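You operate a simulated robot arm through the tools that you are given. There is no shell and no other tool.

The job below is to be done with a simulated robot arm. You get a single attempt, and the scene is never put back.

JOB
Polish the smudge off the bottle ledge, then stand the two bottles from the well in the gap.
Fine: use the yellow cloth on the counter and put it back. Set down upright: small bottle. What is to be rubbed or washed off counts as gone when no trace of it is left.
Where things are to end (x, y in the base frame): small bottle within 3 cm of [88, 0]; small bottle within 3 cm of [83, -5].

Only the result counts: the job must be done as asked and must still hold three seconds after the hand-in. Knocking over, shifting, dropping, spilling or breaking anything else fails it. Flat cloth is picked up by pressing the open fingertips on it (5 to 10 N) and closing them slowly along it; thin cloth reads only 2 to 8 mm in the jaws.

ROBOT AND FRAMES
A 6-joint arm with a two-finger gripper, fixed in place. Base frame: the origin is at the foot of the arm, x ahead of it, y to its left, z up. Lengths are in cm, angles in rad, forces in N, time in s.
It reaches about 129.8 cm from its shoulder. Its first joint turns from -2.601 to 2.601 rad. Payload 1.57 kg.
Tool frame: the origin (TCP) lies between the finger pads and is the grasp point; the fingertips stand 2.1 cm ahead of it; z points along the fingers, y is the line along which they close. Largest opening 7 cm; the body of the gripper starts 5 cm behind the TCP.
Orientation is that of the tool frame in the base frame, as a unit quaternion [w, x, y, z]. With the fingers straight down and closing along the base's y, the tool's x points along the base's -x, its y along +y and its z along -z.

CONTROLS
- The arm moves only by the tool send_rows. Its argument "motion" is a list of rows, each a list of 7 numbers: the shift along the tool's x, y, z in units of 25 mm (1.0 is 25 mm), then the turn, a rotation vector about the tool's x, y, z in units of 8 degrees (1.0 is 8 degrees), then the closure in counts, from 0 (fully open) to 255 (shut). In form: [[dx, dy, dz, wx, wy, wz, jaw], ...]. A call has 1 to 20 rows; each row shifts and turns the commanded pose from where the row before left it, along the tool's axes as they then stand. A call with a number of a shift or a turn outside -1 to 1 is refused whole. Each row takes 0.2 s and may step no farther than 5 cm and 0.15 rad from the row before; otherwise, or with a gripper value out of range, the whole call is refused. A pose out of reach is approached as far as the arm can. The call stops where the force on the tool passes 40 N (or 10 N more than at its start, if that is more) or the arm is blocked; 0.2 s more then pass. The fingers move at their own pace and stop on an object; they squeeze with about 24 N. The grip force told is the motor's: it shows also when the fingers shut on nothing. Time passes only in rows, and 0.2 s behind the last, so rows that do not move let the fingers close. It gives the time, the measured TCP pose, the force on the tool (base axes), the opening and the grip force at its end, in the units of the frame above (readings bear some noise), with the torque about the TCP (base axes, N m) and any sound that the robot's microphone picked up.
- Cameras (640 x 400 px; columns grow to the right, rows downward): "scene" is fixed at [40.15, 49.92, 156.27]; the picture's right is [-0.93, -0.38, 0.00], its down [-0.23, 0.56, -0.79] and it looks along [0.30, -0.73, -0.61] (base axes); focal length 313 px, centre (320, 200). "wrist" rides on the gripper at [7.9, 0.4, -8.1] in the tool frame; the picture's right is [-0.05, 1.00, 0.00], its down [-0.67, -0.04, -0.74] and it looks along [-0.74, -0.04, 0.67] (tool axes); focal length 256 px, centre (320, 200). There is no depth. A picture from a camera that has moved, and an enlarged one, comes with that camera's place and axes in the base frame and with its lens.
- grab_frame(camera): a new picture of that camera. The clock stands still meanwhile.
- lift_body(by): slides the trunk up (or, below 0, down) by that many cm; the arm rides with it, the base frame stays. It gives what a move gives, with no picture.
- zoom(camera, box): a new picture of the part [left, top, right, bottom] of that camera's present view, enlarged. The clock stands still meanwhile.
- finish_job(): hands the job in; it is judged then, once.

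Places have to be worked out from the pictures, the camera data and where the tool is seen. Open the gripper and draw the arm clear of the work before you hand the job in, unless the task says otherwise.

The tools are called after "Emit:" as a command line: name --pt "numbers of a row" for each row, then --argument value for the rest, lists and objects as JSON in quotes. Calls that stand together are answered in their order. send_rows: Moves the arm, as the interface text tells. Its arguments: {"type":"object","properties":{"motion":{"type":"array"}},"required":["motion"]} The other tools are called the same way: lift_body (by) slides the trunk up or down; grab_frame (camera) takes a picture; zoom (camera, box) takes an enlarged picture of a part of a camera's view; finish_job () hands the job in.

At the start:

```text
time_s: 0.0
position: [63.46, -35.45, 111.74]
tcp_rot: [0.0, 0.0, 1.0, -0.001]
wrist_force: [-0.4, -0.8, 0.4]
ft_torque: [-0.04, -0.03, 0.03]
grip_width: 7.0
gripper_force: 0.0
trunk travel left (down, up): [-79.8, 17.2]
```

scene: 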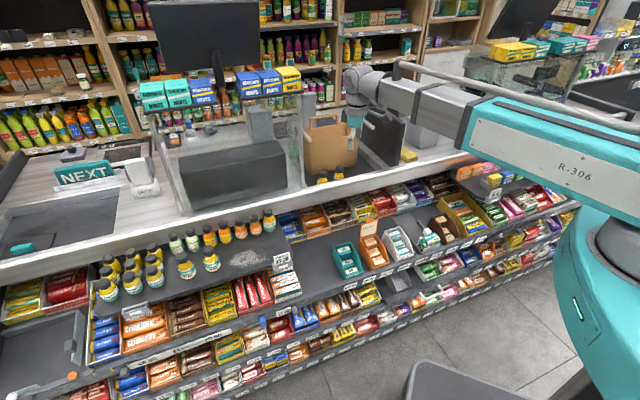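
wrist: 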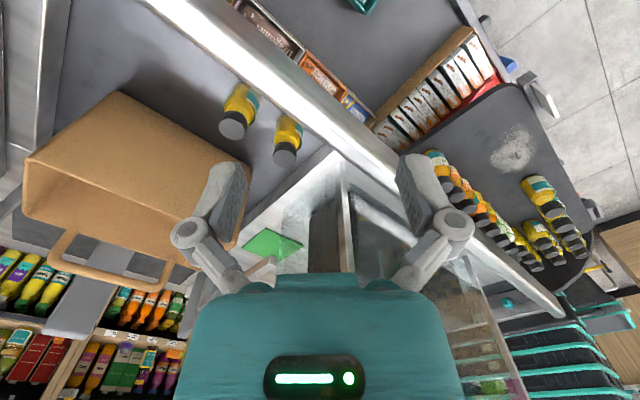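

I start by taking enlarged looks at the bottle ledge, the well and the counter to find the smudge, the bottles and the cloth.

Emit:
zoom --camera "scene" --box '[80, 190, 300, 330]'

Emit:
zoom --camera "scene" --box '[260, 80, 460, 205]'

Emit:
zoom --camera "wrist" --box '[200, 60, 620, 320]'

```text
2.86 times, centred on (190, 260) of scene
camera zoom: at [40.15, 49.92, 156.27], right [-0.93, -0.38, 0.0], down [-0.23, 0.56, -0.79], along [0.3, -0.73, -0.61], focal length 895 px, centre (691, 29)
```

zoom: 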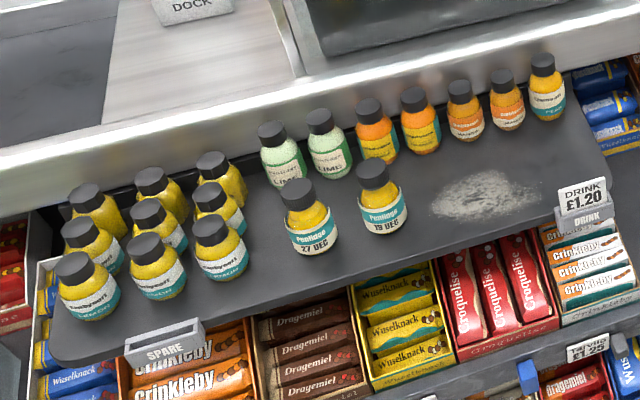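

```text
3.20 times, centred on (360, 142) of scene
camera zoom: at [40.15, 49.92, 156.27], right [-0.93, -0.38, 0.0], down [-0.23, 0.56, -0.79], along [0.3, -0.73, -0.61], focal length 1002 px, centre (192, 384)
```

zoom: 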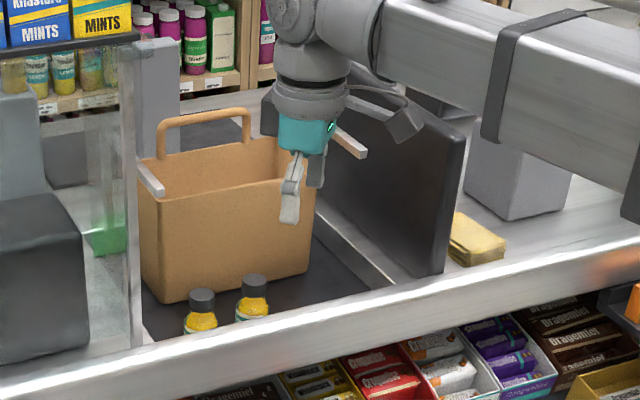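

```text
1.52 times, centred on (410, 190) of wrist
camera zoom: at [55.51, -35.17, 119.77], right [0.05, 1.0, 0.0], down [0.67, -0.03, 0.74], along [0.74, -0.04, -0.67], focal length 390 px, centre (183, 215)
```

zoom: 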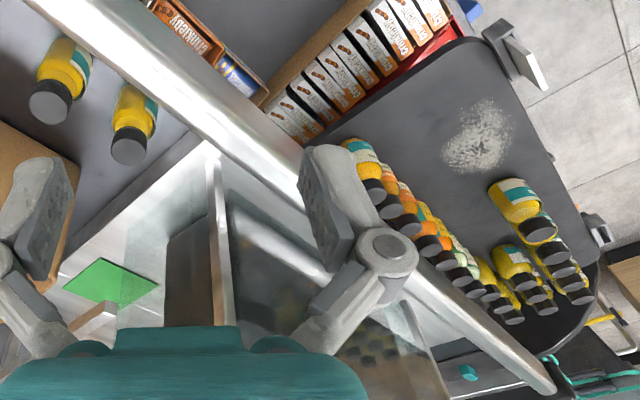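

The smudge triangulates to about (85, -2, 83), and the caps of the two well bottles are near (72, -47, 92.6) and (76.5, -41, 92.6). I raise the trunk to get clear of the bag, then turn the wrist to look at the cloth area.

Emit:
lift_body --by 10

```text
time_s: 1.3
position: [63.54, -35.55, 121.66]
tcp_rot: [0.0, 0.0, 1.0, -0.001]
wrist_force: [0.3, -0.8, 0.3]
ft_torque: [-0.02, 0.01, 0.0]
grip_width: 7.03
gripper_force: 0.0
trunk travel left (down, up): [-89.8, 7.2]
```

The hand is 10 cm higher, at z = 121.7. I now turn the tool about its axis so the wrist camera looks toward -y, where the cloth lies.

Emit:
send_rows --pt "0 0 0 0 0 1 0" --pt "0 0 0 0 0 1 0" --pt "0 0 0 0 0 1 0" --pt "0 0 0 0 0 1 0" --pt "0 0 0 0 0 1 0" --pt "0 0 0 0 0 1 0" --pt "0 0 0 0 0 1 0" --pt "0 0 0 0 0 1 0" --pt "0 0 0 0 0 1 0" --pt "0 0 0 0 0 1 0"

Emit:
grab_frame --camera "wrist"

Emit:
grab_frame --camera "scene"

```text
time_s: 3.5
position: [63.36, -35.58, 121.63]
tcp_rot: [0.0, 0.644, 0.765, -0.001]
wrist_force: [0.3, -0.2, 0.2]
ft_torque: [0.01, -0.02, 0.0]
grip_width: 6.99
gripper_force: 0.1
trunk travel left (down, up): [-89.8, 7.2]
```

```text
taken
camera wrist: at [62.5, -27.7, 129.76], right [0.99, 0.12, 0.0], down [0.08, -0.66, 0.75], along [0.09, -0.74, -0.67], focal length 256 px, centre (320, 200)
```

wrist: 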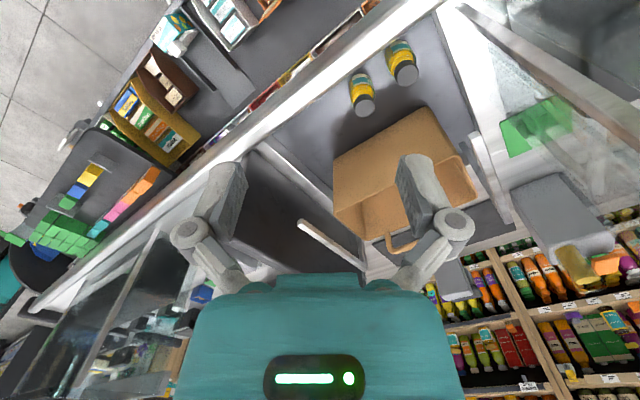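

```text
taken
```

scene: 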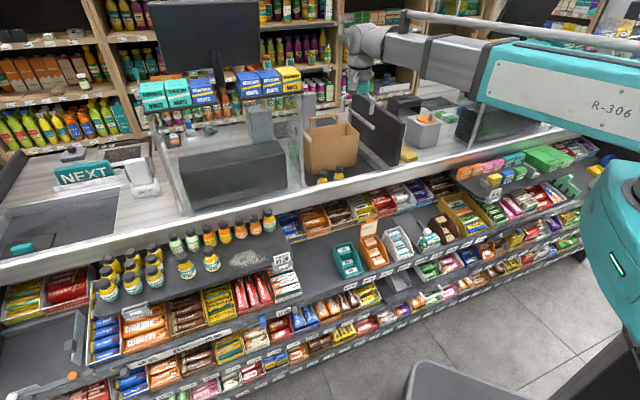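

The panel and left finger hide the cloth from here. I zoom in on this view and on the scene camera around the cloth to work out heights before moving toward it.

Emit:
zoom --camera "wrist" --box '[180, 80, 420, 280]'

Emit:
zoom --camera "scene" --box '[300, 80, 460, 200]'

```text
2.00 times, centred on (300, 180) of wrist
camera zoom: at [62.5, -27.7, 129.76], right [0.99, 0.12, 0.0], down [0.08, -0.66, 0.75], along [0.09, -0.74, -0.67], focal length 512 px, centre (360, 240)
```

zoom: 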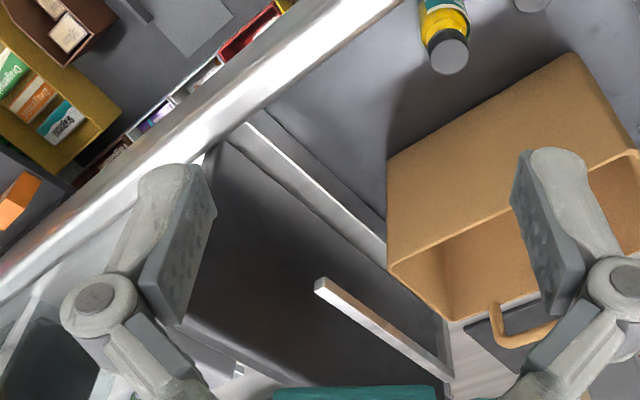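

```text
3.33 times, centred on (380, 140) of scene
camera zoom: at [40.15, 49.92, 156.27], right [-0.93, -0.38, 0.0], down [-0.23, 0.56, -0.79], along [0.3, -0.73, -0.61], focal length 1044 px, centre (120, 400)
```

zoom: 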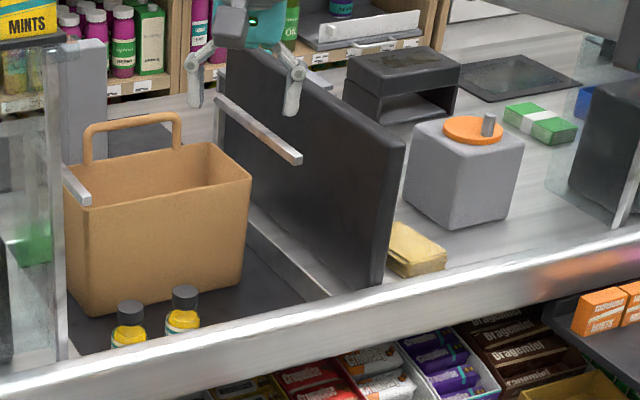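

The dark panel's top is near z = 108.5, with its front corner at about (52, -61). The cloth should be near (49, -71) at counter height of about 90. I move the hand over at z = 121 for a direct view.

Emit:
send_rows --pt "-0.4 -0.9 0 0 0 0 0" --pt "-0.4 -0.9 0 0 0 0 0" --pt "-0.4 -0.9 0 0 0 0 0" --pt "-0.4 -0.9 0 0 0 0 0" --pt "-0.4 -0.9 0 0 0 0 0" --pt "-0.4 -0.9 0 0 0 0 0" --pt "-0.4 -0.9 0 0 0 0 0" --pt "-0.4 -0.9 0 0 0 0 0" --pt "-0.4 -0.9 0 0 0 0 0"

Emit:
grab_frame --camera "wrist"

Emit:
zoom --camera "scene" --box '[300, 60, 540, 220]'

```text
time_s: 5.5
position: [44.83, -47.89, 121.71]
tcp_rot: [0.001, 0.642, 0.766, 0.0]
wrist_force: [0.5, 0.6, 0.3]
ft_torque: [0.0, 0.03, 0.02]
grip_width: 7.01
gripper_force: 0.0
trunk travel left (down, up): [-89.8, 7.2]
```

```text
taken
camera wrist: at [44.04, -40.08, 129.76], right [0.99, 0.12, 0.0], down [0.08, -0.66, 0.75], along [0.09, -0.74, -0.67], focal length 256 px, centre (320, 200)
```

wrist: 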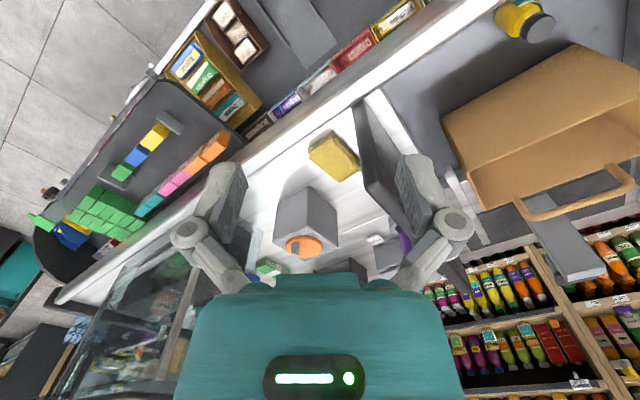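

```text
2.50 times, centred on (420, 140) of scene
camera zoom: at [40.15, 49.92, 156.27], right [-0.93, -0.38, 0.0], down [-0.23, 0.56, -0.79], along [0.3, -0.73, -0.61], focal length 783 px, centre (70, 350)
```

zoom: 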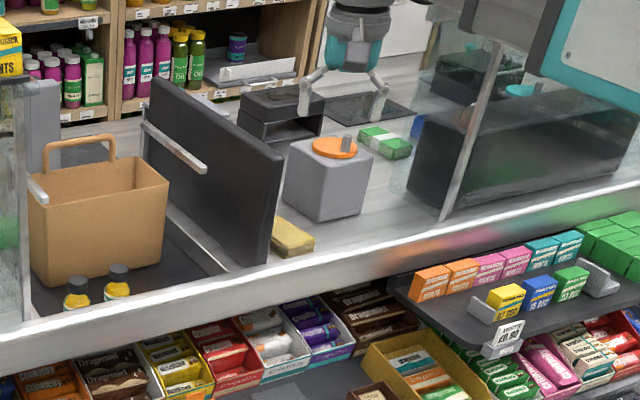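

The yellow cloth is now visible at wrist pixel (334, 155), between the panel and the grey box. I zoom in on it.

Emit:
zoom --camera "wrist" --box '[230, 90, 430, 270]'

Emit:
zoom --camera "scene" --box '[380, 130, 460, 180]'

```text
2.22 times, centred on (330, 180) of wrist
camera zoom: at [44.04, -40.08, 129.76], right [0.99, 0.12, 0.0], down [0.08, -0.66, 0.75], along [0.09, -0.74, -0.67], focal length 569 px, centre (298, 244)
```

zoom: 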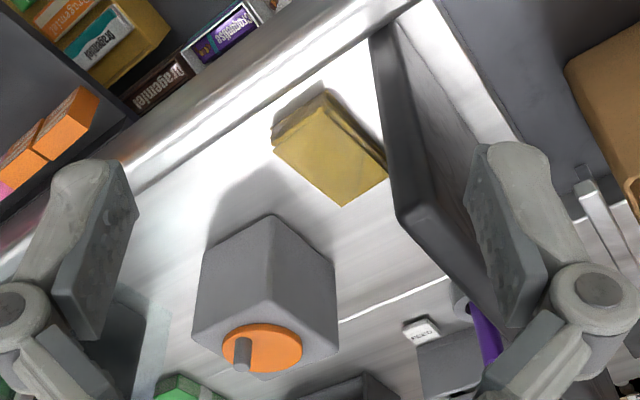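

```text
8.00 times, centred on (420, 155) of scene
camera zoom: at [40.15, 49.92, 156.27], right [-0.93, -0.38, 0.0], down [-0.23, 0.56, -0.79], along [0.3, -0.73, -0.61], focal length 2506 px, centre (-480, 560)
```

zoom: 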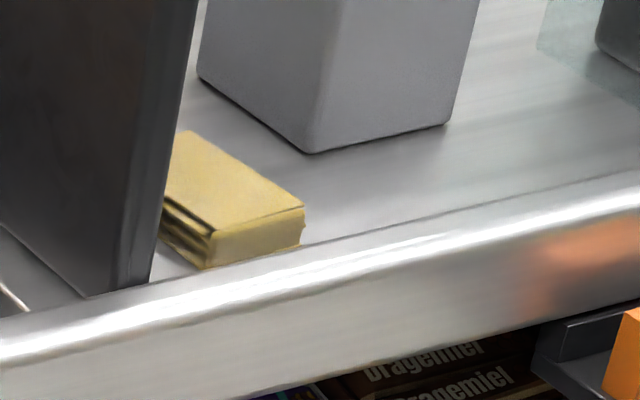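

The cloth is a folded pad about 5.7 × 9.3 cm with its top near z = 91.4, centred near (51, -71.5), and the panel is about 6 cm from its centre on one side. I turn the tool so the camera faces away from the panel and the fingers will close along the pad's long side.

Emit:
send_rows --pt "0 0 0 0 0 -1 0" --pt "0 0 0 0 0 -1 0" --pt "0 0 0 0 0 -1 0" --pt "0 0 0 0 0 -1 0" --pt "0 0 0 0 0 -1 0" --pt "0 0 0 0 0 -1 0" --pt "0 0 0 0 0 -1 0" --pt "0 0 0 0 0 -1 0" --pt "0 0 0 0 0 -1 0" --pt "0 0 0 0 0 -1 0" --pt "0 0 0 0 0 -1 0" --pt "0 0 0 0 0 -1 0" --pt "0 0 0 0 0 -1 0" --pt "0 0 0 0 0 -1 0" --pt "0 0 0 0 0 -1 0" --pt "0 0 0 0 0 -1 0"

Emit:
grab_frame --camera "wrist"

```text
time_s: 8.9
position: [44.9, -47.92, 121.67]
tcp_rot: [0.0, -0.408, 0.913, 0.0]
wrist_force: [-0.3, 0.3, 1.0]
ft_torque: [0.03, 0.01, -0.01]
grip_width: 7.0
gripper_force: 0.1
trunk travel left (down, up): [-89.8, 7.2]
```

```text
taken
camera wrist: at [39.42, -53.6, 129.78], right [-0.71, 0.71, 0.0], down [0.47, 0.47, 0.74], along [0.53, 0.53, -0.67], focal length 256 px, centre (320, 200)
```

wrist: 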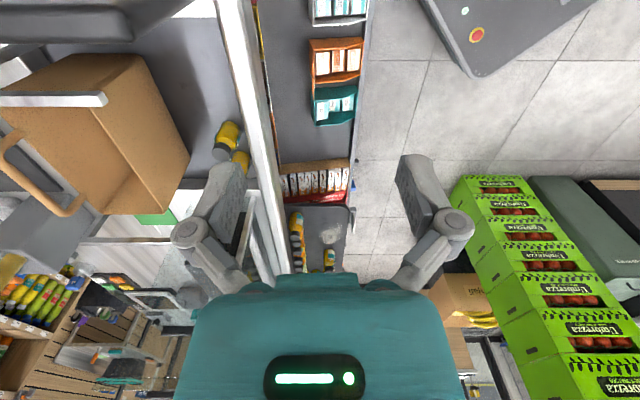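

The tool's x axis now points at about 228°, along the counter away from the panel. I move over the cloth at this height and look down at it.

Emit:
send_rows --pt "0.6 -0.9 0 0 0 0 0" --pt "0.6 -0.9 0 0 0 0 0" --pt "0.6 -0.9 0 0 0 0 0" --pt "0.6 -0.9 0 0 0 0 0" --pt "0.6 -0.9 0 0 0 0 0" --pt "0.6 -0.9 0 0 0 0 0" --pt "0.6 -0.9 0 0 0 0 0" --pt "0.6 -0.9 0 0 0 0 0" --pt "0.6 -0.9 0 0 0 0 0"

Emit:
grab_frame --camera "wrist"

Emit:
grab_frame --camera "scene"

```text
time_s: 10.9
position: [50.91, -71.58, 121.61]
tcp_rot: [-0.001, -0.407, 0.913, 0.0]
wrist_force: [0.3, -0.3, 0.1]
ft_torque: [0.02, -0.04, -0.03]
grip_width: 6.98
gripper_force: 0.1
trunk travel left (down, up): [-89.8, 7.2]
```

```text
taken
camera wrist: at [45.45, -77.3, 129.74], right [-0.71, 0.71, 0.0], down [0.47, 0.47, 0.74], along [0.53, 0.53, -0.67], focal length 256 px, centre (320, 200)
```

wrist: 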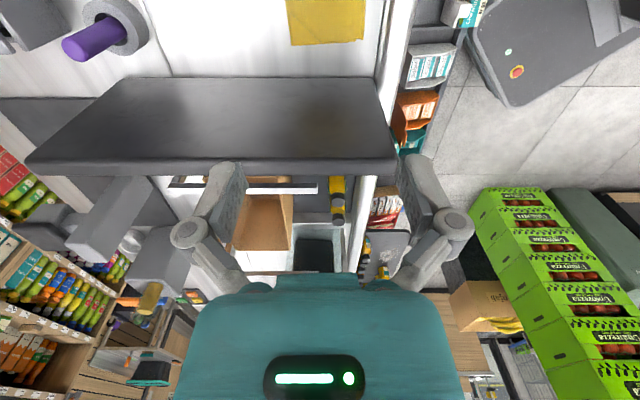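

```text
taken
```

scene: 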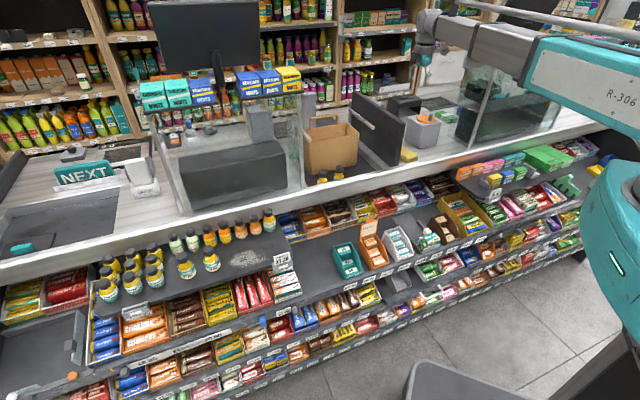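

The cloth edge runs at about -41°, well matched to the tool's yaw, and its centre is about (51.0, -71.2). The panel clears it by roughly 8 cm, so I descend 14 cm to look closer.

Emit:
send_rows --pt "0 0 0.93 0 0 0 0" --pt "0 0 0.93 0 0 0 0" --pt "0 0 0.93 0 0 0 0" --pt "0 0 0.93 0 0 0 0" --pt "0 0 0.93 0 0 0 0" --pt "0 0 0.93 0 0 0 0"

Emit:
grab_frame --camera "wrist"

Emit:
zoom --camera "scene" --box '[330, 80, 490, 190]'

```text
time_s: 12.3
position: [50.93, -71.57, 121.71]
tcp_rot: [-0.001, -0.407, 0.914, 0.0]
wrist_force: [-0.6, -0.7, 0.7]
ft_torque: [-0.02, 0.01, -0.05]
grip_width: 6.99
gripper_force: 0.1
out of reach, approached as far as the arm can: row 1, 2, 3, 4, 5, 6
trunk travel left (down, up): [-89.8, 7.2]
```

```text
taken
camera wrist: at [45.42, -77.2, 129.77], right [-0.71, 0.71, 0.0], down [0.47, 0.47, 0.74], along [0.53, 0.53, -0.67], focal length 256 px, centre (320, 200)
```

wrist: 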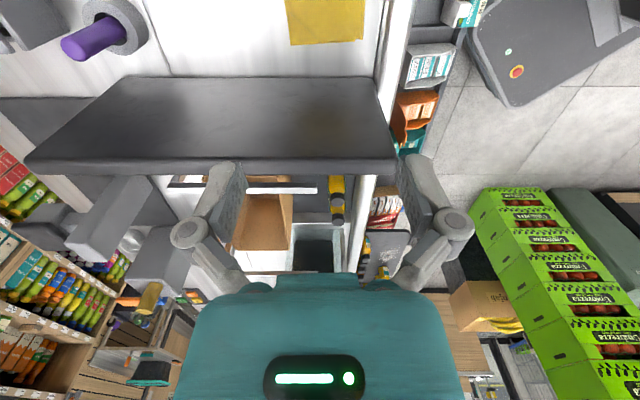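

```text
3.64 times, centred on (410, 135) of scene
camera zoom: at [40.15, 49.92, 156.27], right [-0.93, -0.38, 0.0], down [-0.23, 0.56, -0.79], along [0.3, -0.73, -0.61], focal length 1139 px, centre (-7, 436)
```

zoom: 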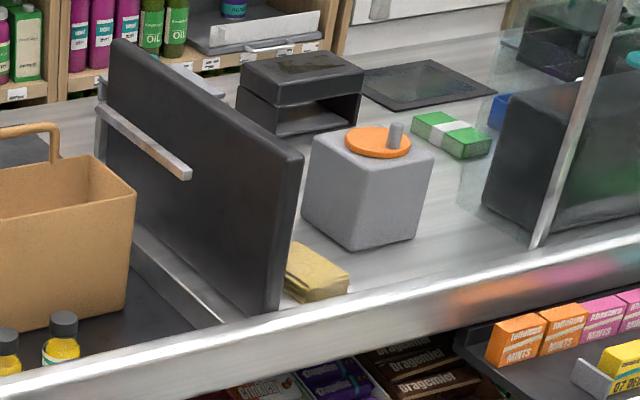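

The arm can't reach lower with the trunk raised, but the trunk can travel down. I lower the trunk by 14 cm, to TCP z of about 107.7, and look again.

Emit:
lift_body --by -14

Emit:
grab_frame --camera "wrist"

Emit:
grab_frame --camera "scene"

```text
time_s: 14.0
position: [51.03, -71.54, 107.8]
tcp_rot: [-0.001, -0.407, 0.914, 0.0]
wrist_force: [0.5, 0.0, 0.8]
ft_torque: [0.0, -0.02, -0.03]
grip_width: 7.02
gripper_force: 0.1
trunk travel left (down, up): [-75.8, 21.2]
```

```text
taken
camera wrist: at [45.41, -77.19, 115.78], right [-0.71, 0.71, 0.0], down [0.47, 0.47, 0.74], along [0.53, 0.53, -0.67], focal length 256 px, centre (320, 200)
```

wrist: 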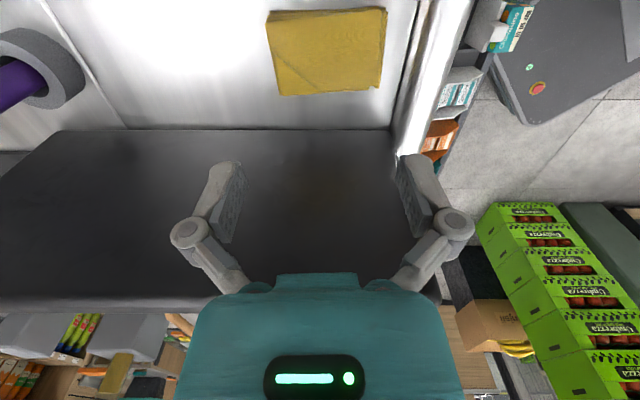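

```text
taken
```

scene: 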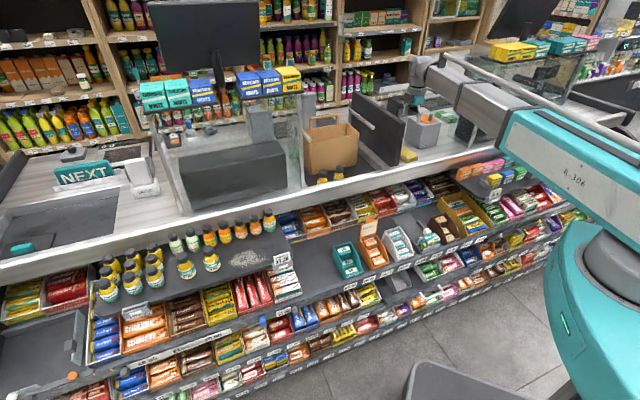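

Emit:
zoom --camera "wrist" --box '[240, 0, 420, 112]'

Emit:
zoom --camera "scene" --box '[360, 40, 520, 180]'

```text
3.56 times, centred on (330, 56) of wrist
camera zoom: at [45.41, -77.19, 115.78], right [-0.71, 0.71, 0.0], down [0.47, 0.47, 0.74], along [0.53, 0.53, -0.67], focal length 910 px, centre (284, 712)
```

zoom: 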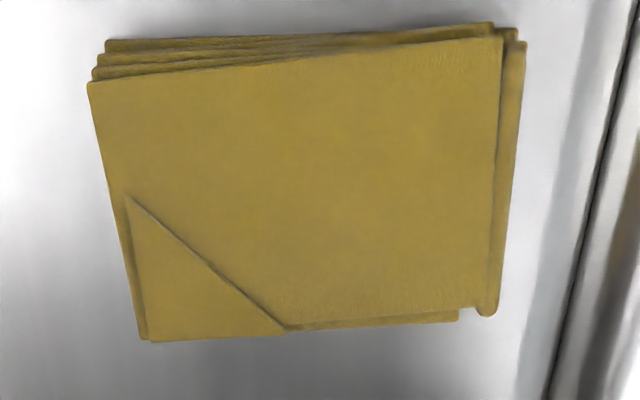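

```text
2.86 times, centred on (440, 110) of scene
camera zoom: at [40.15, 49.92, 156.27], right [-0.93, -0.38, 0.0], down [-0.23, 0.56, -0.79], along [0.3, -0.73, -0.61], focal length 895 px, centre (-23, 457)
```

zoom: 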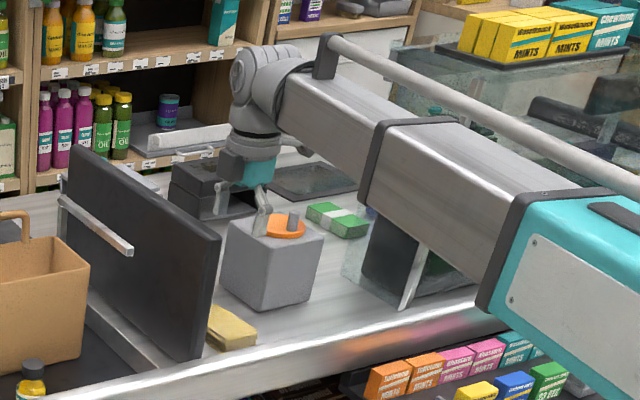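

The cloth is a multi-layer folded pad about 6.0 × 9.4 cm, centred at about (51.1, -70.9), with its long axis at -40°. I fine-align and raise the hand a bit with the arm so it has downward travel, then lower the trunk.

Emit:
send_rows --pt "-0.1 0.07 -1 0 0 -0.12 0" --pt "-0.1 0.06 -1 0 0 -0.1 0" --pt "0 0 -1 0 0 0 0"

Emit:
lift_body --by -19

Emit:
grab_frame --camera "wrist"

Emit:
zoom --camera "scene" --box '[360, 40, 520, 180]'

```text
time_s: 14.8
position: [51.1, -70.9, 107.69]
tcp_rot: [-0.001, -0.421, 0.907, -0.001]
wrist_force: [-0.6, 0.2, -0.4]
ft_torque: [0.03, -0.05, 0.02]
grip_width: 6.99
gripper_force: 0.2
out of reach, approached as far as the arm can: row 1, 2, 3
trunk travel left (down, up): [-75.8, 21.2]
```

```text
time_s: 16.3
position: [51.04, -70.78, 93.26]
tcp_rot: [0.0, -0.421, 0.907, -0.001]
wrist_force: [-4.0, 5.6, 31.1]
ft_torque: [0.45, 0.53, -0.02]
grip_width: 7.03
gripper_force: 0.2
trunk travel left (down, up): [-61.0, 36.0]
stopped: the force on the tool passed its limit at 125 N (the readings are from after the stop); the commanded pose is now the measured one
```

```text
taken
camera wrist: at [45.55, -76.55, 101.25], right [-0.73, 0.69, 0.0], down [0.46, 0.49, 0.74], along [0.51, 0.54, -0.67], focal length 256 px, centre (320, 200)
```

wrist: 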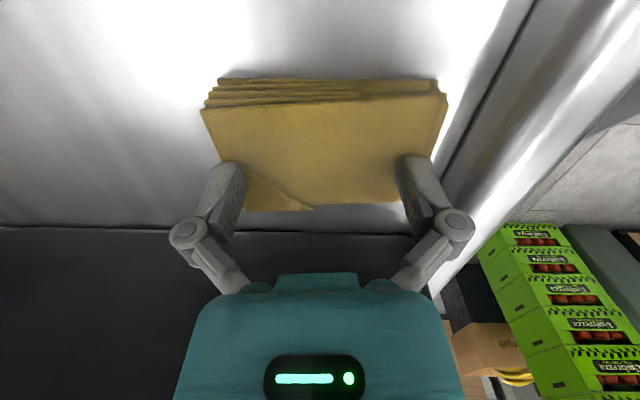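

```text
2.86 times, centred on (440, 110) of scene
camera zoom: at [40.15, 49.92, 156.27], right [-0.93, -0.38, 0.0], down [-0.23, 0.56, -0.79], along [0.3, -0.73, -0.61], focal length 895 px, centre (-23, 457)
```

zoom: 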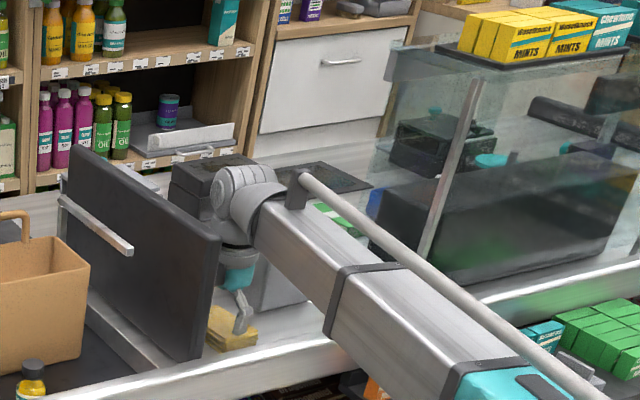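

Vertical moves evidently come only from the trunk (the arm couldn't shift z either way), and the fingertips are now on the cloth top at z ≈ 91.2 with 31 N. I ease the trunk up a little to get down to 5–10 N.

Emit:
lift_body --by 0.1

```text
time_s: 16.8
position: [51.13, -70.85, 93.19]
tcp_rot: [0.001, -0.421, 0.907, -0.003]
wrist_force: [-5.2, 10.1, 20.7]
ft_torque: [0.6, 0.62, -0.11]
grip_width: 7.0
gripper_force: 0.1
trunk travel left (down, up): [-61.1, 35.9]
```

Force is down to about 21 N vertical; I ease up a bit more.

Emit:
lift_body --by 0.12

```text
time_s: 17.3
position: [51.1, -71.07, 93.26]
tcp_rot: [0.0, -0.421, 0.907, -0.002]
wrist_force: [-1.9, 3.9, 13.8]
ft_torque: [0.33, 0.34, -0.02]
grip_width: 7.02
gripper_force: 0.3
trunk travel left (down, up): [-61.2, 35.8]
```

Emit:
lift_body --by 0.08

```text
time_s: 17.8
position: [51.05, -70.89, 93.21]
tcp_rot: [-0.001, -0.422, 0.907, -0.004]
wrist_force: [-1.1, 2.0, 7.0]
ft_torque: [0.18, 0.24, 0.0]
grip_width: 7.01
gripper_force: 0.0
trunk travel left (down, up): [-61.3, 35.7]
```

The press is now about 7 N, within the 5–10 N asked for. I close the fingers slowly along the cloth.

Emit:
send_rows --pt "0 0 0 0 0 0 8" --pt "0 0 0 0 0 0 16" --pt "0 0 0 0 0 0 24" --pt "0 0 0 0 0 0 32" --pt "0 0 0 0 0 0 40" --pt "0 0 0 0 0 0 48" --pt "0 0 0 0 0 0 56" --pt "0 0 0 0 0 0 64" --pt "0 0 0 0 0 0 72" --pt "0 0 0 0 0 0 80" --pt "0 0 0 0 0 0 88" --pt "0 0 0 0 0 0 96" --pt "0 0 0 0 0 0 104" --pt "0 0 0 0 0 0 112" --pt "0 0 0 0 0 0 120" --pt "0 0 0 0 0 0 128"

Emit:
grab_frame --camera "wrist"

```text
time_s: 21.2
position: [50.92, -70.73, 93.51]
tcp_rot: [0.0, -0.421, 0.907, -0.004]
wrist_force: [-2.2, 0.4, 39.5]
ft_torque: [0.22, 0.3, 0.01]
grip_width: 6.34
gripper_force: 24.2
trunk travel left (down, up): [-61.3, 35.7]
```

```text
taken
camera wrist: at [45.56, -76.63, 101.59], right [-0.73, 0.69, -0.01], down [0.46, 0.49, 0.74], along [0.51, 0.54, -0.67], focal length 256 px, centre (320, 200)
```

wrist: 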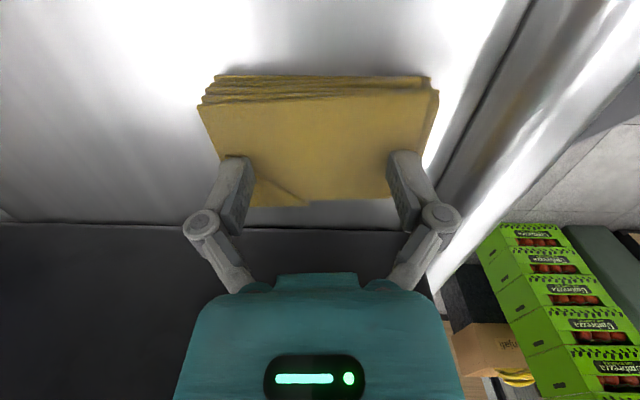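

The fingers stalled at 6.3 cm with the downward force up to 40 N, so they are jamming on the pad. I relieve the press slightly and see whether they continue closing.

Emit:
lift_body --by 0.3

Emit:
grab_frame --camera "wrist"

```text
time_s: 21.7
position: [50.81, -70.82, 93.89]
tcp_rot: [0.0, -0.421, 0.907, -0.002]
wrist_force: [-6.6, 5.9, 33.3]
ft_torque: [0.34, 0.38, -0.01]
grip_width: 5.65
gripper_force: 23.8
trunk travel left (down, up): [-61.6, 35.4]
```

```text
taken
camera wrist: at [45.52, -76.59, 101.88], right [-0.73, 0.69, -0.01], down [0.46, 0.49, 0.74], along [0.51, 0.54, -0.67], focal length 256 px, centre (320, 200)
```

wrist: 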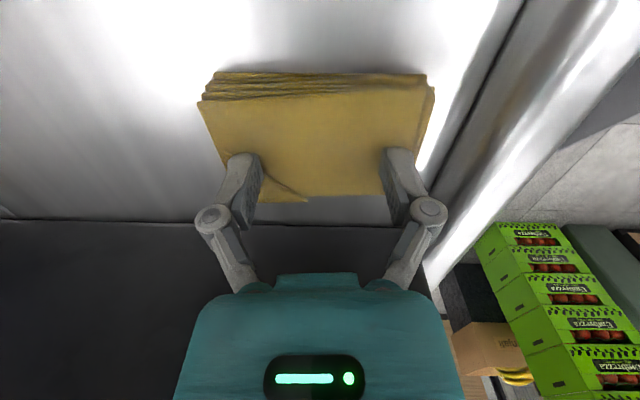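

The pad looks undeformed, and the fingertips push down as they close. I ease up further to see whether anything is pinched.

Emit:
lift_body --by 0.4

```text
time_s: 22.3
position: [51.03, -70.8, 94.13]
tcp_rot: [0.0, -0.42, 0.907, -0.004]
wrist_force: [-8.4, 7.7, 34.3]
ft_torque: [0.74, 0.79, 0.02]
grip_width: 4.08
gripper_force: 12.4
trunk travel left (down, up): [-62.0, 35.0]
```

Emit:
lift_body --by 0.2

Emit:
grab_frame --camera "wrist"

```text
time_s: 22.8
position: [51.08, -70.92, 94.22]
tcp_rot: [0.001, -0.421, 0.907, -0.004]
wrist_force: [-5.0, 4.2, 20.5]
ft_torque: [0.29, 0.28, -0.01]
grip_width: 3.68
gripper_force: 1.7
trunk travel left (down, up): [-62.2, 34.8]
```

```text
taken
camera wrist: at [45.68, -76.75, 102.34], right [-0.73, 0.69, -0.01], down [0.45, 0.49, 0.74], along [0.51, 0.54, -0.67], focal length 256 px, centre (320, 200)
```

wrist: 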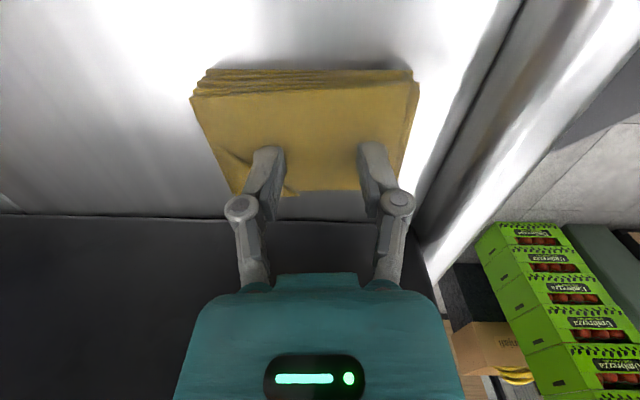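

Force is 20 N with the fingers at 3.7 cm. I ease a bit more and continue the slow close to see if a fold gets pinched.

Emit:
lift_body --by 0.15

Emit:
send_rows --pt "0 0 0 0 0 0 136" --pt "0 0 0 0 0 0 144" --pt "0 0 0 0 0 0 152" --pt "0 0 0 0 0 0 160" --pt "0 0 0 0 0 0 168" --pt "0 0 0 0 0 0 176" --pt "0 0 0 0 0 0 184" --pt "0 0 0 0 0 0 192" --pt "0 0 0 0 0 0 200" --pt "0 0 0 0 0 0 208" --pt "0 0 0 0 0 0 216" --pt "0 0 0 0 0 0 224" --pt "0 0 0 0 0 0 232" --pt "0 0 0 0 0 0 240" --pt "0 0 0 0 0 0 248" --pt "0 0 0 0 0 0 255" --pt "0 0 0 0 0 0 255"

Emit:
grab_frame --camera "wrist"

```text
time_s: 23.3
position: [51.14, -70.98, 94.3]
tcp_rot: [0.001, -0.42, 0.907, -0.003]
wrist_force: [-0.8, 1.6, 8.2]
ft_torque: [0.12, 0.11, 0.02]
grip_width: 3.62
gripper_force: 0.6
trunk travel left (down, up): [-62.4, 34.6]
```

```text
time_s: 26.9
position: [51.06, -71.01, 94.3]
tcp_rot: [0.0, -0.421, 0.907, -0.003]
wrist_force: [-0.9, 0.9, 14.8]
ft_torque: [0.03, 0.01, 0.02]
grip_width: 0.62
gripper_force: 24.1
trunk travel left (down, up): [-62.4, 34.6]
```

```text
taken
camera wrist: at [45.69, -76.79, 102.44], right [-0.73, 0.69, -0.01], down [0.46, 0.49, 0.74], along [0.51, 0.54, -0.67], focal length 256 px, centre (320, 200)
```

wrist: 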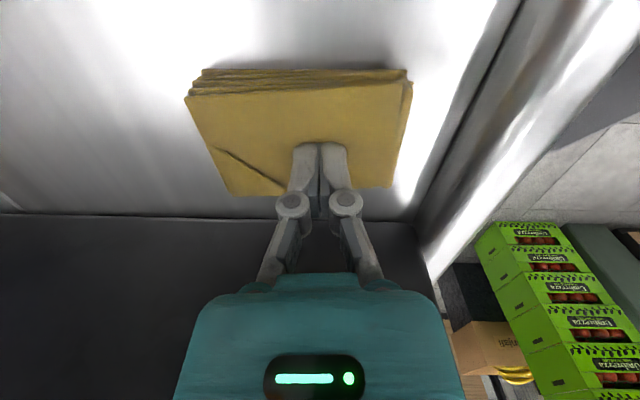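

The jaws read 6.2 mm with 24 N, which fits a pinched cloth. I lift a few centimetres to check whether it comes along.

Emit:
lift_body --by 4

Emit:
grab_frame --camera "wrist"

Emit:
zoom --camera "scene" --box '[360, 80, 480, 180]'

```text
time_s: 27.7
position: [51.08, -71.01, 98.29]
tcp_rot: [-0.001, -0.421, 0.907, -0.002]
wrist_force: [-0.5, 0.3, 0.2]
ft_torque: [0.02, -0.03, -0.03]
grip_width: 0.0
gripper_force: 24.2
trunk travel left (down, up): [-66.4, 30.6]
```

```text
taken
camera wrist: at [45.77, -76.88, 106.31], right [-0.73, 0.69, 0.0], down [0.46, 0.49, 0.74], along [0.51, 0.54, -0.67], focal length 256 px, centre (320, 200)
```

wrist: 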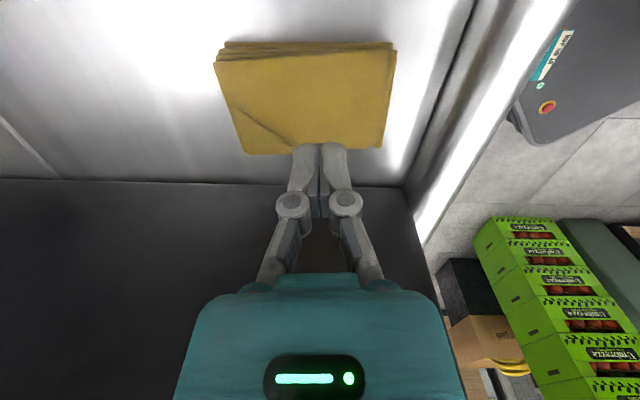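

```text
4.00 times, centred on (420, 130) of scene
camera zoom: at [40.15, 49.92, 156.27], right [-0.93, -0.38, 0.0], down [-0.23, 0.56, -0.79], along [0.3, -0.73, -0.61], focal length 1253 px, centre (-80, 480)
```

zoom: 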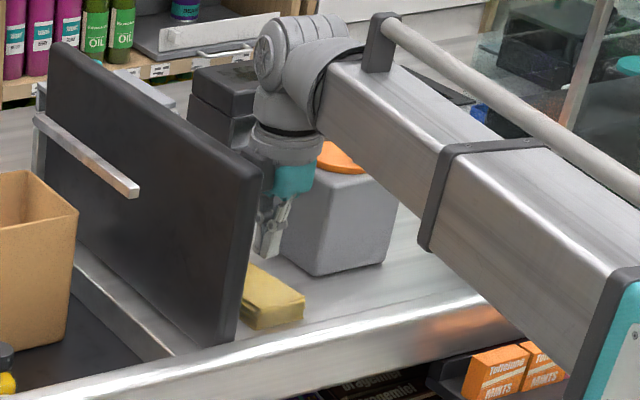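

The jaws closed to 0 and the pad stayed, so a top pinch doesn't hold it. At 6 cm wide it fits between the open fingers, so I rise, open, turn 90° and plan to straddle it.

Emit:
lift_body --by 8

Emit:
send_rows --pt "0 0 0 0 0 0.94 0" --pt "0 0 0 0 0 0.94 0" --pt "0 0 0 0 0 0.94 0" --pt "0 0 0 0 0 0.94 0" --pt "0 0 0 0 0 0.94 0" --pt "0 0 0 0 0 0.94 0" --pt "0 0 0 0 0 0.94 0" --pt "0 0 0 0 0 0.94 0" --pt "0 0 0 0 0 0.94 0" --pt "0 0 0 0 0 0.94 0" --pt "0 0 0 0 0 0.94 0" --pt "0 0 0 0 0 0.91 0"

Emit:
grab_frame --camera "wrist"

```text
time_s: 28.9
position: [51.16, -71.05, 106.18]
tcp_rot: [0.0, -0.421, 0.907, -0.001]
wrist_force: [-0.7, 0.6, -0.2]
ft_torque: [0.0, 0.0, -0.03]
grip_width: 0.0
gripper_force: 23.7
trunk travel left (down, up): [-74.4, 22.6]
```

```text
time_s: 31.5
position: [51.03, -71.05, 106.23]
tcp_rot: [0.001, 0.345, 0.939, -0.001]
wrist_force: [0.8, 0.0, 0.0]
ft_torque: [-0.01, -0.02, -0.02]
grip_width: 7.0
gripper_force: 0.0
trunk travel left (down, up): [-74.4, 22.6]
```

```text
taken
camera wrist: at [45.44, -65.62, 114.28], right [0.69, 0.73, 0.0], down [0.48, -0.46, 0.75], along [0.54, -0.51, -0.66], focal length 256 px, centre (320, 200)
```

wrist: 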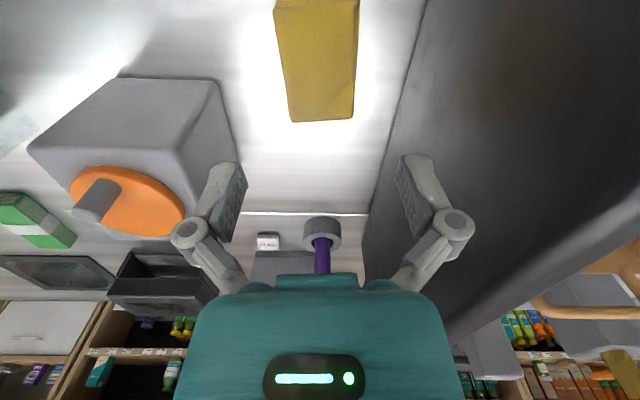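

The pad now lies under the hand with its centre line within about 1 mm of the TCP, its long axis at -42°, and the panel about 7 cm to one side (the knuckles reach 5.6 cm). I trim the yaw by 2°, move slightly toward the pad centre, then lower to just above the pad.

Emit:
send_rows --pt "-0.16 0 0 0 0 0.13 0" --pt "-0.16 0 0 0 0 0.12 0" --pt "0 0 0 0 0 0 0"

Emit:
lift_body --by -11.5

Emit:
grab_frame --camera "wrist"

```text
time_s: 32.3
position: [51.71, -71.5, 106.18]
tcp_rot: [0.001, 0.36, 0.933, -0.002]
wrist_force: [-0.3, -0.1, -0.9]
ft_torque: [-0.01, 0.01, 0.0]
grip_width: 7.02
gripper_force: 0.0
trunk travel left (down, up): [-74.4, 22.6]
```

```text
time_s: 33.8
position: [51.73, -71.65, 94.69]
tcp_rot: [0.002, 0.361, 0.933, -0.001]
wrist_force: [-0.2, -0.7, 0.1]
ft_torque: [-0.02, 0.02, 0.0]
grip_width: 6.99
gripper_force: 0.1
trunk travel left (down, up): [-62.9, 34.1]
```

```text
taken
camera wrist: at [46.21, -65.97, 102.79], right [0.71, 0.7, 0.0], down [0.47, -0.47, 0.75], along [0.52, -0.53, -0.66], focal length 256 px, centre (320, 200)
```

wrist: 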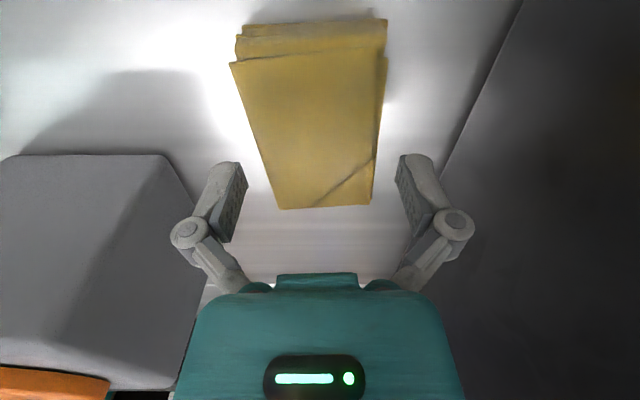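

The pad sits centred between the fingers (edges at ±3.05 cm against the ±3.5 cm opening). I lower in small steps so the fingers pass down its sides.

Emit:
lift_body --by -1.6

Emit:
lift_body --by -0.4

Emit:
grab_frame --camera "wrist"

```text
time_s: 34.4
position: [51.74, -71.56, 93.21]
tcp_rot: [0.001, 0.361, 0.933, -0.002]
wrist_force: [-0.3, 0.5, 0.3]
ft_torque: [-0.02, 0.01, -0.04]
grip_width: 7.0
gripper_force: 0.1
trunk travel left (down, up): [-61.3, 35.7]
```

```text
time_s: 34.9
position: [51.82, -71.63, 92.75]
tcp_rot: [0.002, 0.361, 0.933, -0.002]
wrist_force: [0.3, -0.8, -0.1]
ft_torque: [0.0, -0.01, -0.01]
grip_width: 7.0
gripper_force: 0.0
trunk travel left (down, up): [-60.9, 36.1]
```

```text
taken
camera wrist: at [46.21, -65.97, 100.78], right [0.71, 0.7, 0.0], down [0.47, -0.47, 0.75], along [0.52, -0.53, -0.66], focal length 256 px, centre (320, 200)
```

wrist: 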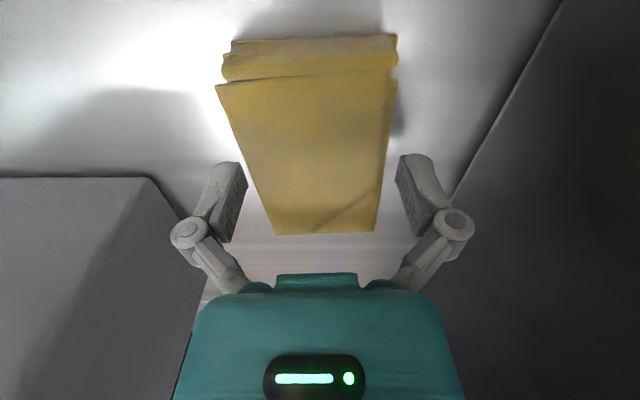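

There's no contact, and the fingers are straddling the pad. I lower another 0.5 cm so they hold its sides well, then close.

Emit:
lift_body --by -0.5

Emit:
send_rows --pt "0 0 0 0 0 0 20" --pt "0 0 0 0 0 0 30" --pt "0 0 0 0 0 0 40" --pt "0 0 0 0 0 0 50" --pt "0 0 0 0 0 0 60" --pt "0 0 0 0 0 0 70" --pt "0 0 0 0 0 0 80"

Emit:
grab_frame --camera "wrist"

```text
time_s: 35.5
position: [51.74, -71.52, 92.2]
tcp_rot: [0.002, 0.36, 0.933, -0.002]
wrist_force: [-0.1, -0.2, -0.2]
ft_torque: [-0.02, 0.0, 0.01]
grip_width: 6.98
gripper_force: 0.0
trunk travel left (down, up): [-60.4, 36.6]
```

```text
time_s: 37.1
position: [51.69, -71.6, 92.3]
tcp_rot: [0.001, 0.36, 0.933, -0.001]
wrist_force: [1.0, -2.6, 8.4]
ft_torque: [-0.06, -0.03, 0.03]
grip_width: 6.46
gripper_force: 23.3
trunk travel left (down, up): [-60.4, 36.6]
```

```text
taken
camera wrist: at [46.19, -65.95, 100.32], right [0.71, 0.7, 0.0], down [0.47, -0.47, 0.75], along [0.52, -0.53, -0.66], focal length 256 px, centre (320, 200)
```

wrist: 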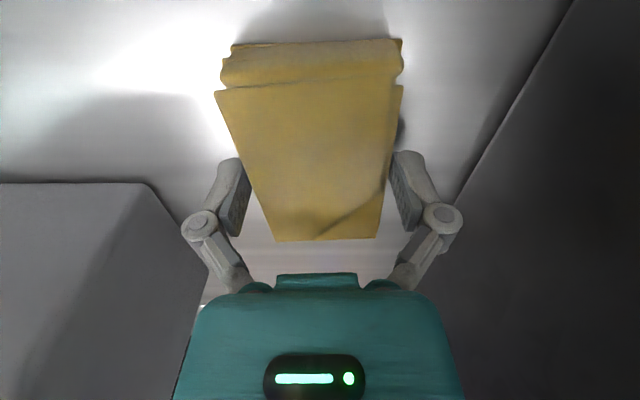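

The jaws stopped at 6.46 cm with 23 N, so they're gripping the pad's sides. I lift a few centimetres to verify.

Emit:
lift_body --by 4

Emit:
grab_frame --camera "wrist"

Emit:
zoom --camera "scene" --box '[360, 80, 480, 180]'

```text
time_s: 37.9
position: [51.73, -71.66, 96.13]
tcp_rot: [0.001, 0.361, 0.932, -0.001]
wrist_force: [0.1, -0.4, 0.2]
ft_torque: [0.02, 0.01, 0.01]
grip_width: 6.42
gripper_force: 24.0
trunk travel left (down, up): [-64.4, 32.6]
```

```text
taken
camera wrist: at [46.23, -65.98, 104.27], right [0.71, 0.7, 0.0], down [0.47, -0.47, 0.75], along [0.52, -0.53, -0.66], focal length 256 px, centre (320, 200)
```

wrist: 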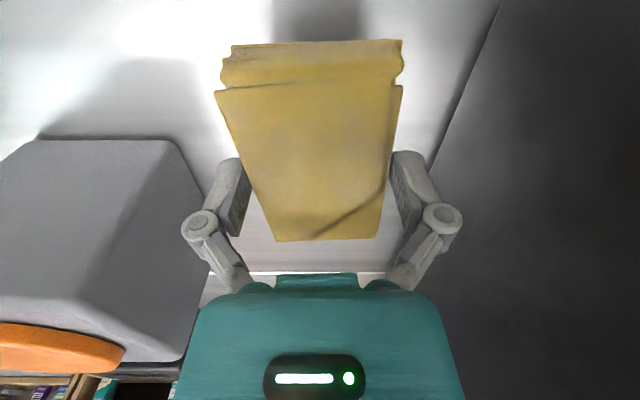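

```text
4.00 times, centred on (420, 130) of scene
camera zoom: at [40.15, 49.92, 156.27], right [-0.93, -0.38, 0.0], down [-0.23, 0.56, -0.79], along [0.3, -0.73, -0.61], focal length 1253 px, centre (-80, 480)
```

zoom: 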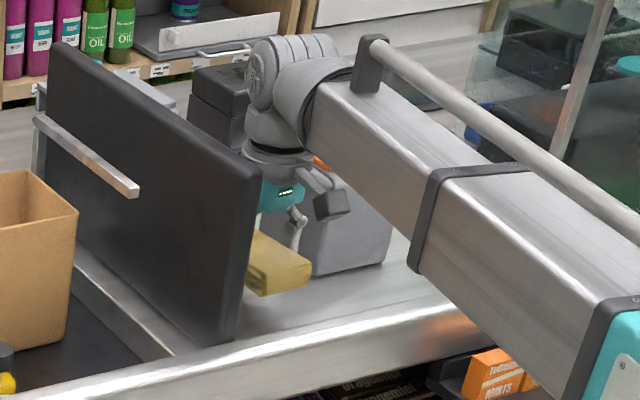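

The pad is held and lifts cleanly. I raise the trunk well above the panel and bag, then carry it out over the aisle side and along toward the ledge.

Emit:
lift_body --by 22

Emit:
send_rows --pt "1 0 0 0 0 0 100" --pt "1 0 0 0 0 0 100" --pt "1 0 0 0 0 0 100" --pt "1 0 0 0 0 0 100" --pt "1 0 0 0 0 0 100" --pt "1 0 0 0 0 0 100" --pt "1 0 0 0 0 0 100" --pt "1 0 0 0 0 0 100" --pt "1 0 0 0 0 0 100"

```text
time_s: 40.2
position: [51.69, -71.56, 118.18]
tcp_rot: [0.001, 0.36, 0.933, -0.001]
wrist_force: [0.3, -0.6, -0.4]
ft_torque: [-0.01, 0.0, -0.06]
grip_width: 6.41
gripper_force: 24.0
trunk travel left (down, up): [-86.4, 10.6]
```

```text
time_s: 42.2
position: [35.15, -56.34, 118.09]
tcp_rot: [0.002, 0.361, 0.933, -0.002]
wrist_force: [0.0, -0.1, 0.3]
ft_torque: [0.01, 0.03, 0.03]
grip_width: 6.42
gripper_force: 24.0
trunk travel left (down, up): [-86.4, 10.6]
```

The pad is still held at 6.4 cm. Next I travel along the counter direction toward the ledge.

Emit:
send_rows --pt "0 1 0 0 0 0 100" --pt "0 1 0 0 0 0 100" --pt "0 1 0 0 0 0 100" --pt "0 1 0 0 0 0 100" --pt "0 1 0 0 0 0 100" --pt "0 1 0 0 0 0 100" --pt "0 1 0 0 0 0 100" --pt "0 1 0 0 0 0 100" --pt "0 1 0 0 0 0 100" --pt "0 1 0 0 0 0 100" --pt "0 1 0 0 0 0 100" --pt "0 1 0 0 0 0 100" --pt "0 1 0 0 0 0 100" --pt "0 1 0 0 0 0 100" --pt "0 1 0 0 0 0 100" --pt "0 1 0 0 0 0 100" --pt "0 1 0 0 0 0 100" --pt "0 1 0 0 0 0 100"

Emit:
grab_frame --camera "wrist"

Emit:
grab_frame --camera "scene"

```text
time_s: 46.0
position: [65.35, -23.07, 118.11]
tcp_rot: [0.002, 0.36, 0.933, -0.001]
wrist_force: [-0.4, 0.0, -1.3]
ft_torque: [-0.01, 0.0, 0.0]
grip_width: 6.41
gripper_force: 24.2
trunk travel left (down, up): [-86.4, 10.6]
```

```text
taken
camera wrist: at [59.86, -17.52, 126.27], right [0.71, 0.7, 0.0], down [0.47, -0.47, 0.75], along [0.52, -0.53, -0.66], focal length 256 px, centre (320, 200)
```

wrist: 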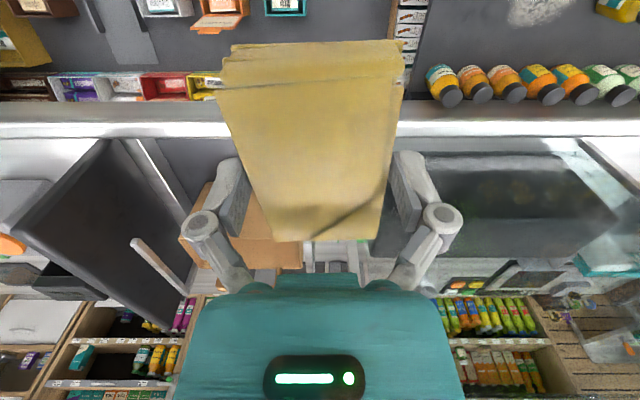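

```text
taken
```

scene: 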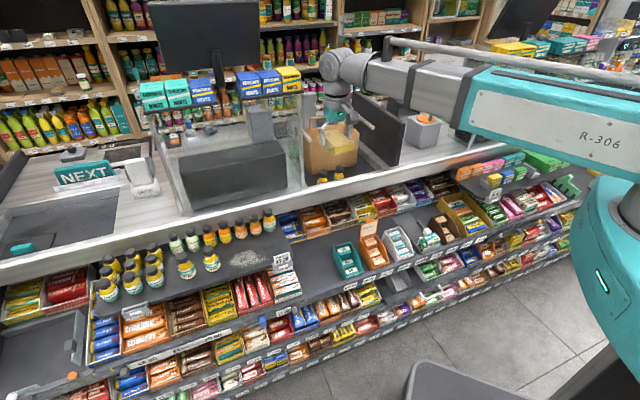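

The counter and rail run at about 44.5°. I shift to the aisle side in front of the smudge so the wrist camera can see it together with the neighbouring bottles.

Emit:
send_rows --pt "0.525 0.95 0 0 0 0 100" --pt "0.525 0.95 0 0 0 0 100" --pt "0.525 0.95 0 0 0 0 100" --pt "0.525 0.95 0 0 0 0 100" --pt "0.525 0.95 0 0 0 0 100" --pt "0.525 0.95 0 0 0 0 100" --pt "0.525 0.95 0 0 0 0 100" --pt "0.525 0.95 0 0 0 0 100" --pt "0.525 0.95 0 0 0 0 100" --pt "0.525 0.95 0 0 0 0 100" --pt "0.525 0.95 0 0 0 0 100" --pt "0.525 0.95 0 0 0 0 100"

Emit:
grab_frame --camera "wrist"

Emit:
grab_frame --camera "scene"

```text
time_s: 48.6
position: [72.89, 8.6, 118.13]
tcp_rot: [0.002, 0.36, 0.933, -0.001]
wrist_force: [0.1, 0.4, -1.1]
ft_torque: [0.01, -0.02, 0.01]
grip_width: 6.42
gripper_force: 24.2
out of reach, approached as far as the arm can: row 11
trunk travel left (down, up): [-86.4, 10.6]
```

```text
taken
camera wrist: at [67.37, 14.21, 126.27], right [0.71, 0.7, 0.0], down [0.47, -0.47, 0.75], along [0.52, -0.53, -0.66], focal length 256 px, centre (320, 200)
```

wrist: 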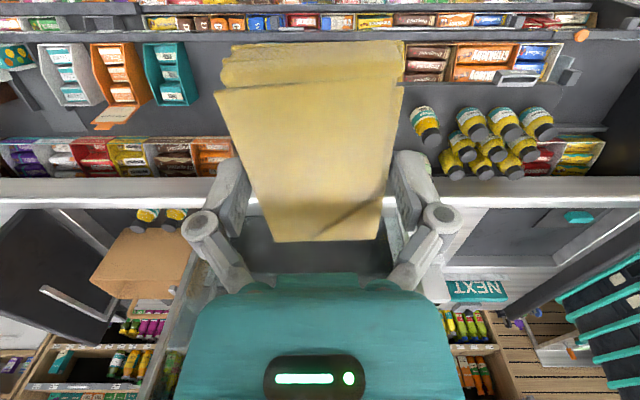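

```text
taken
```

scene: 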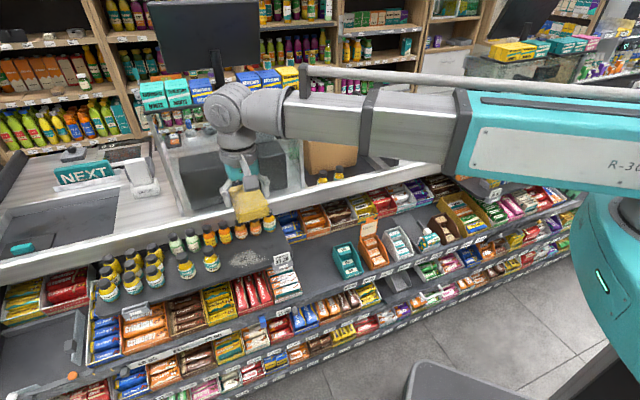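

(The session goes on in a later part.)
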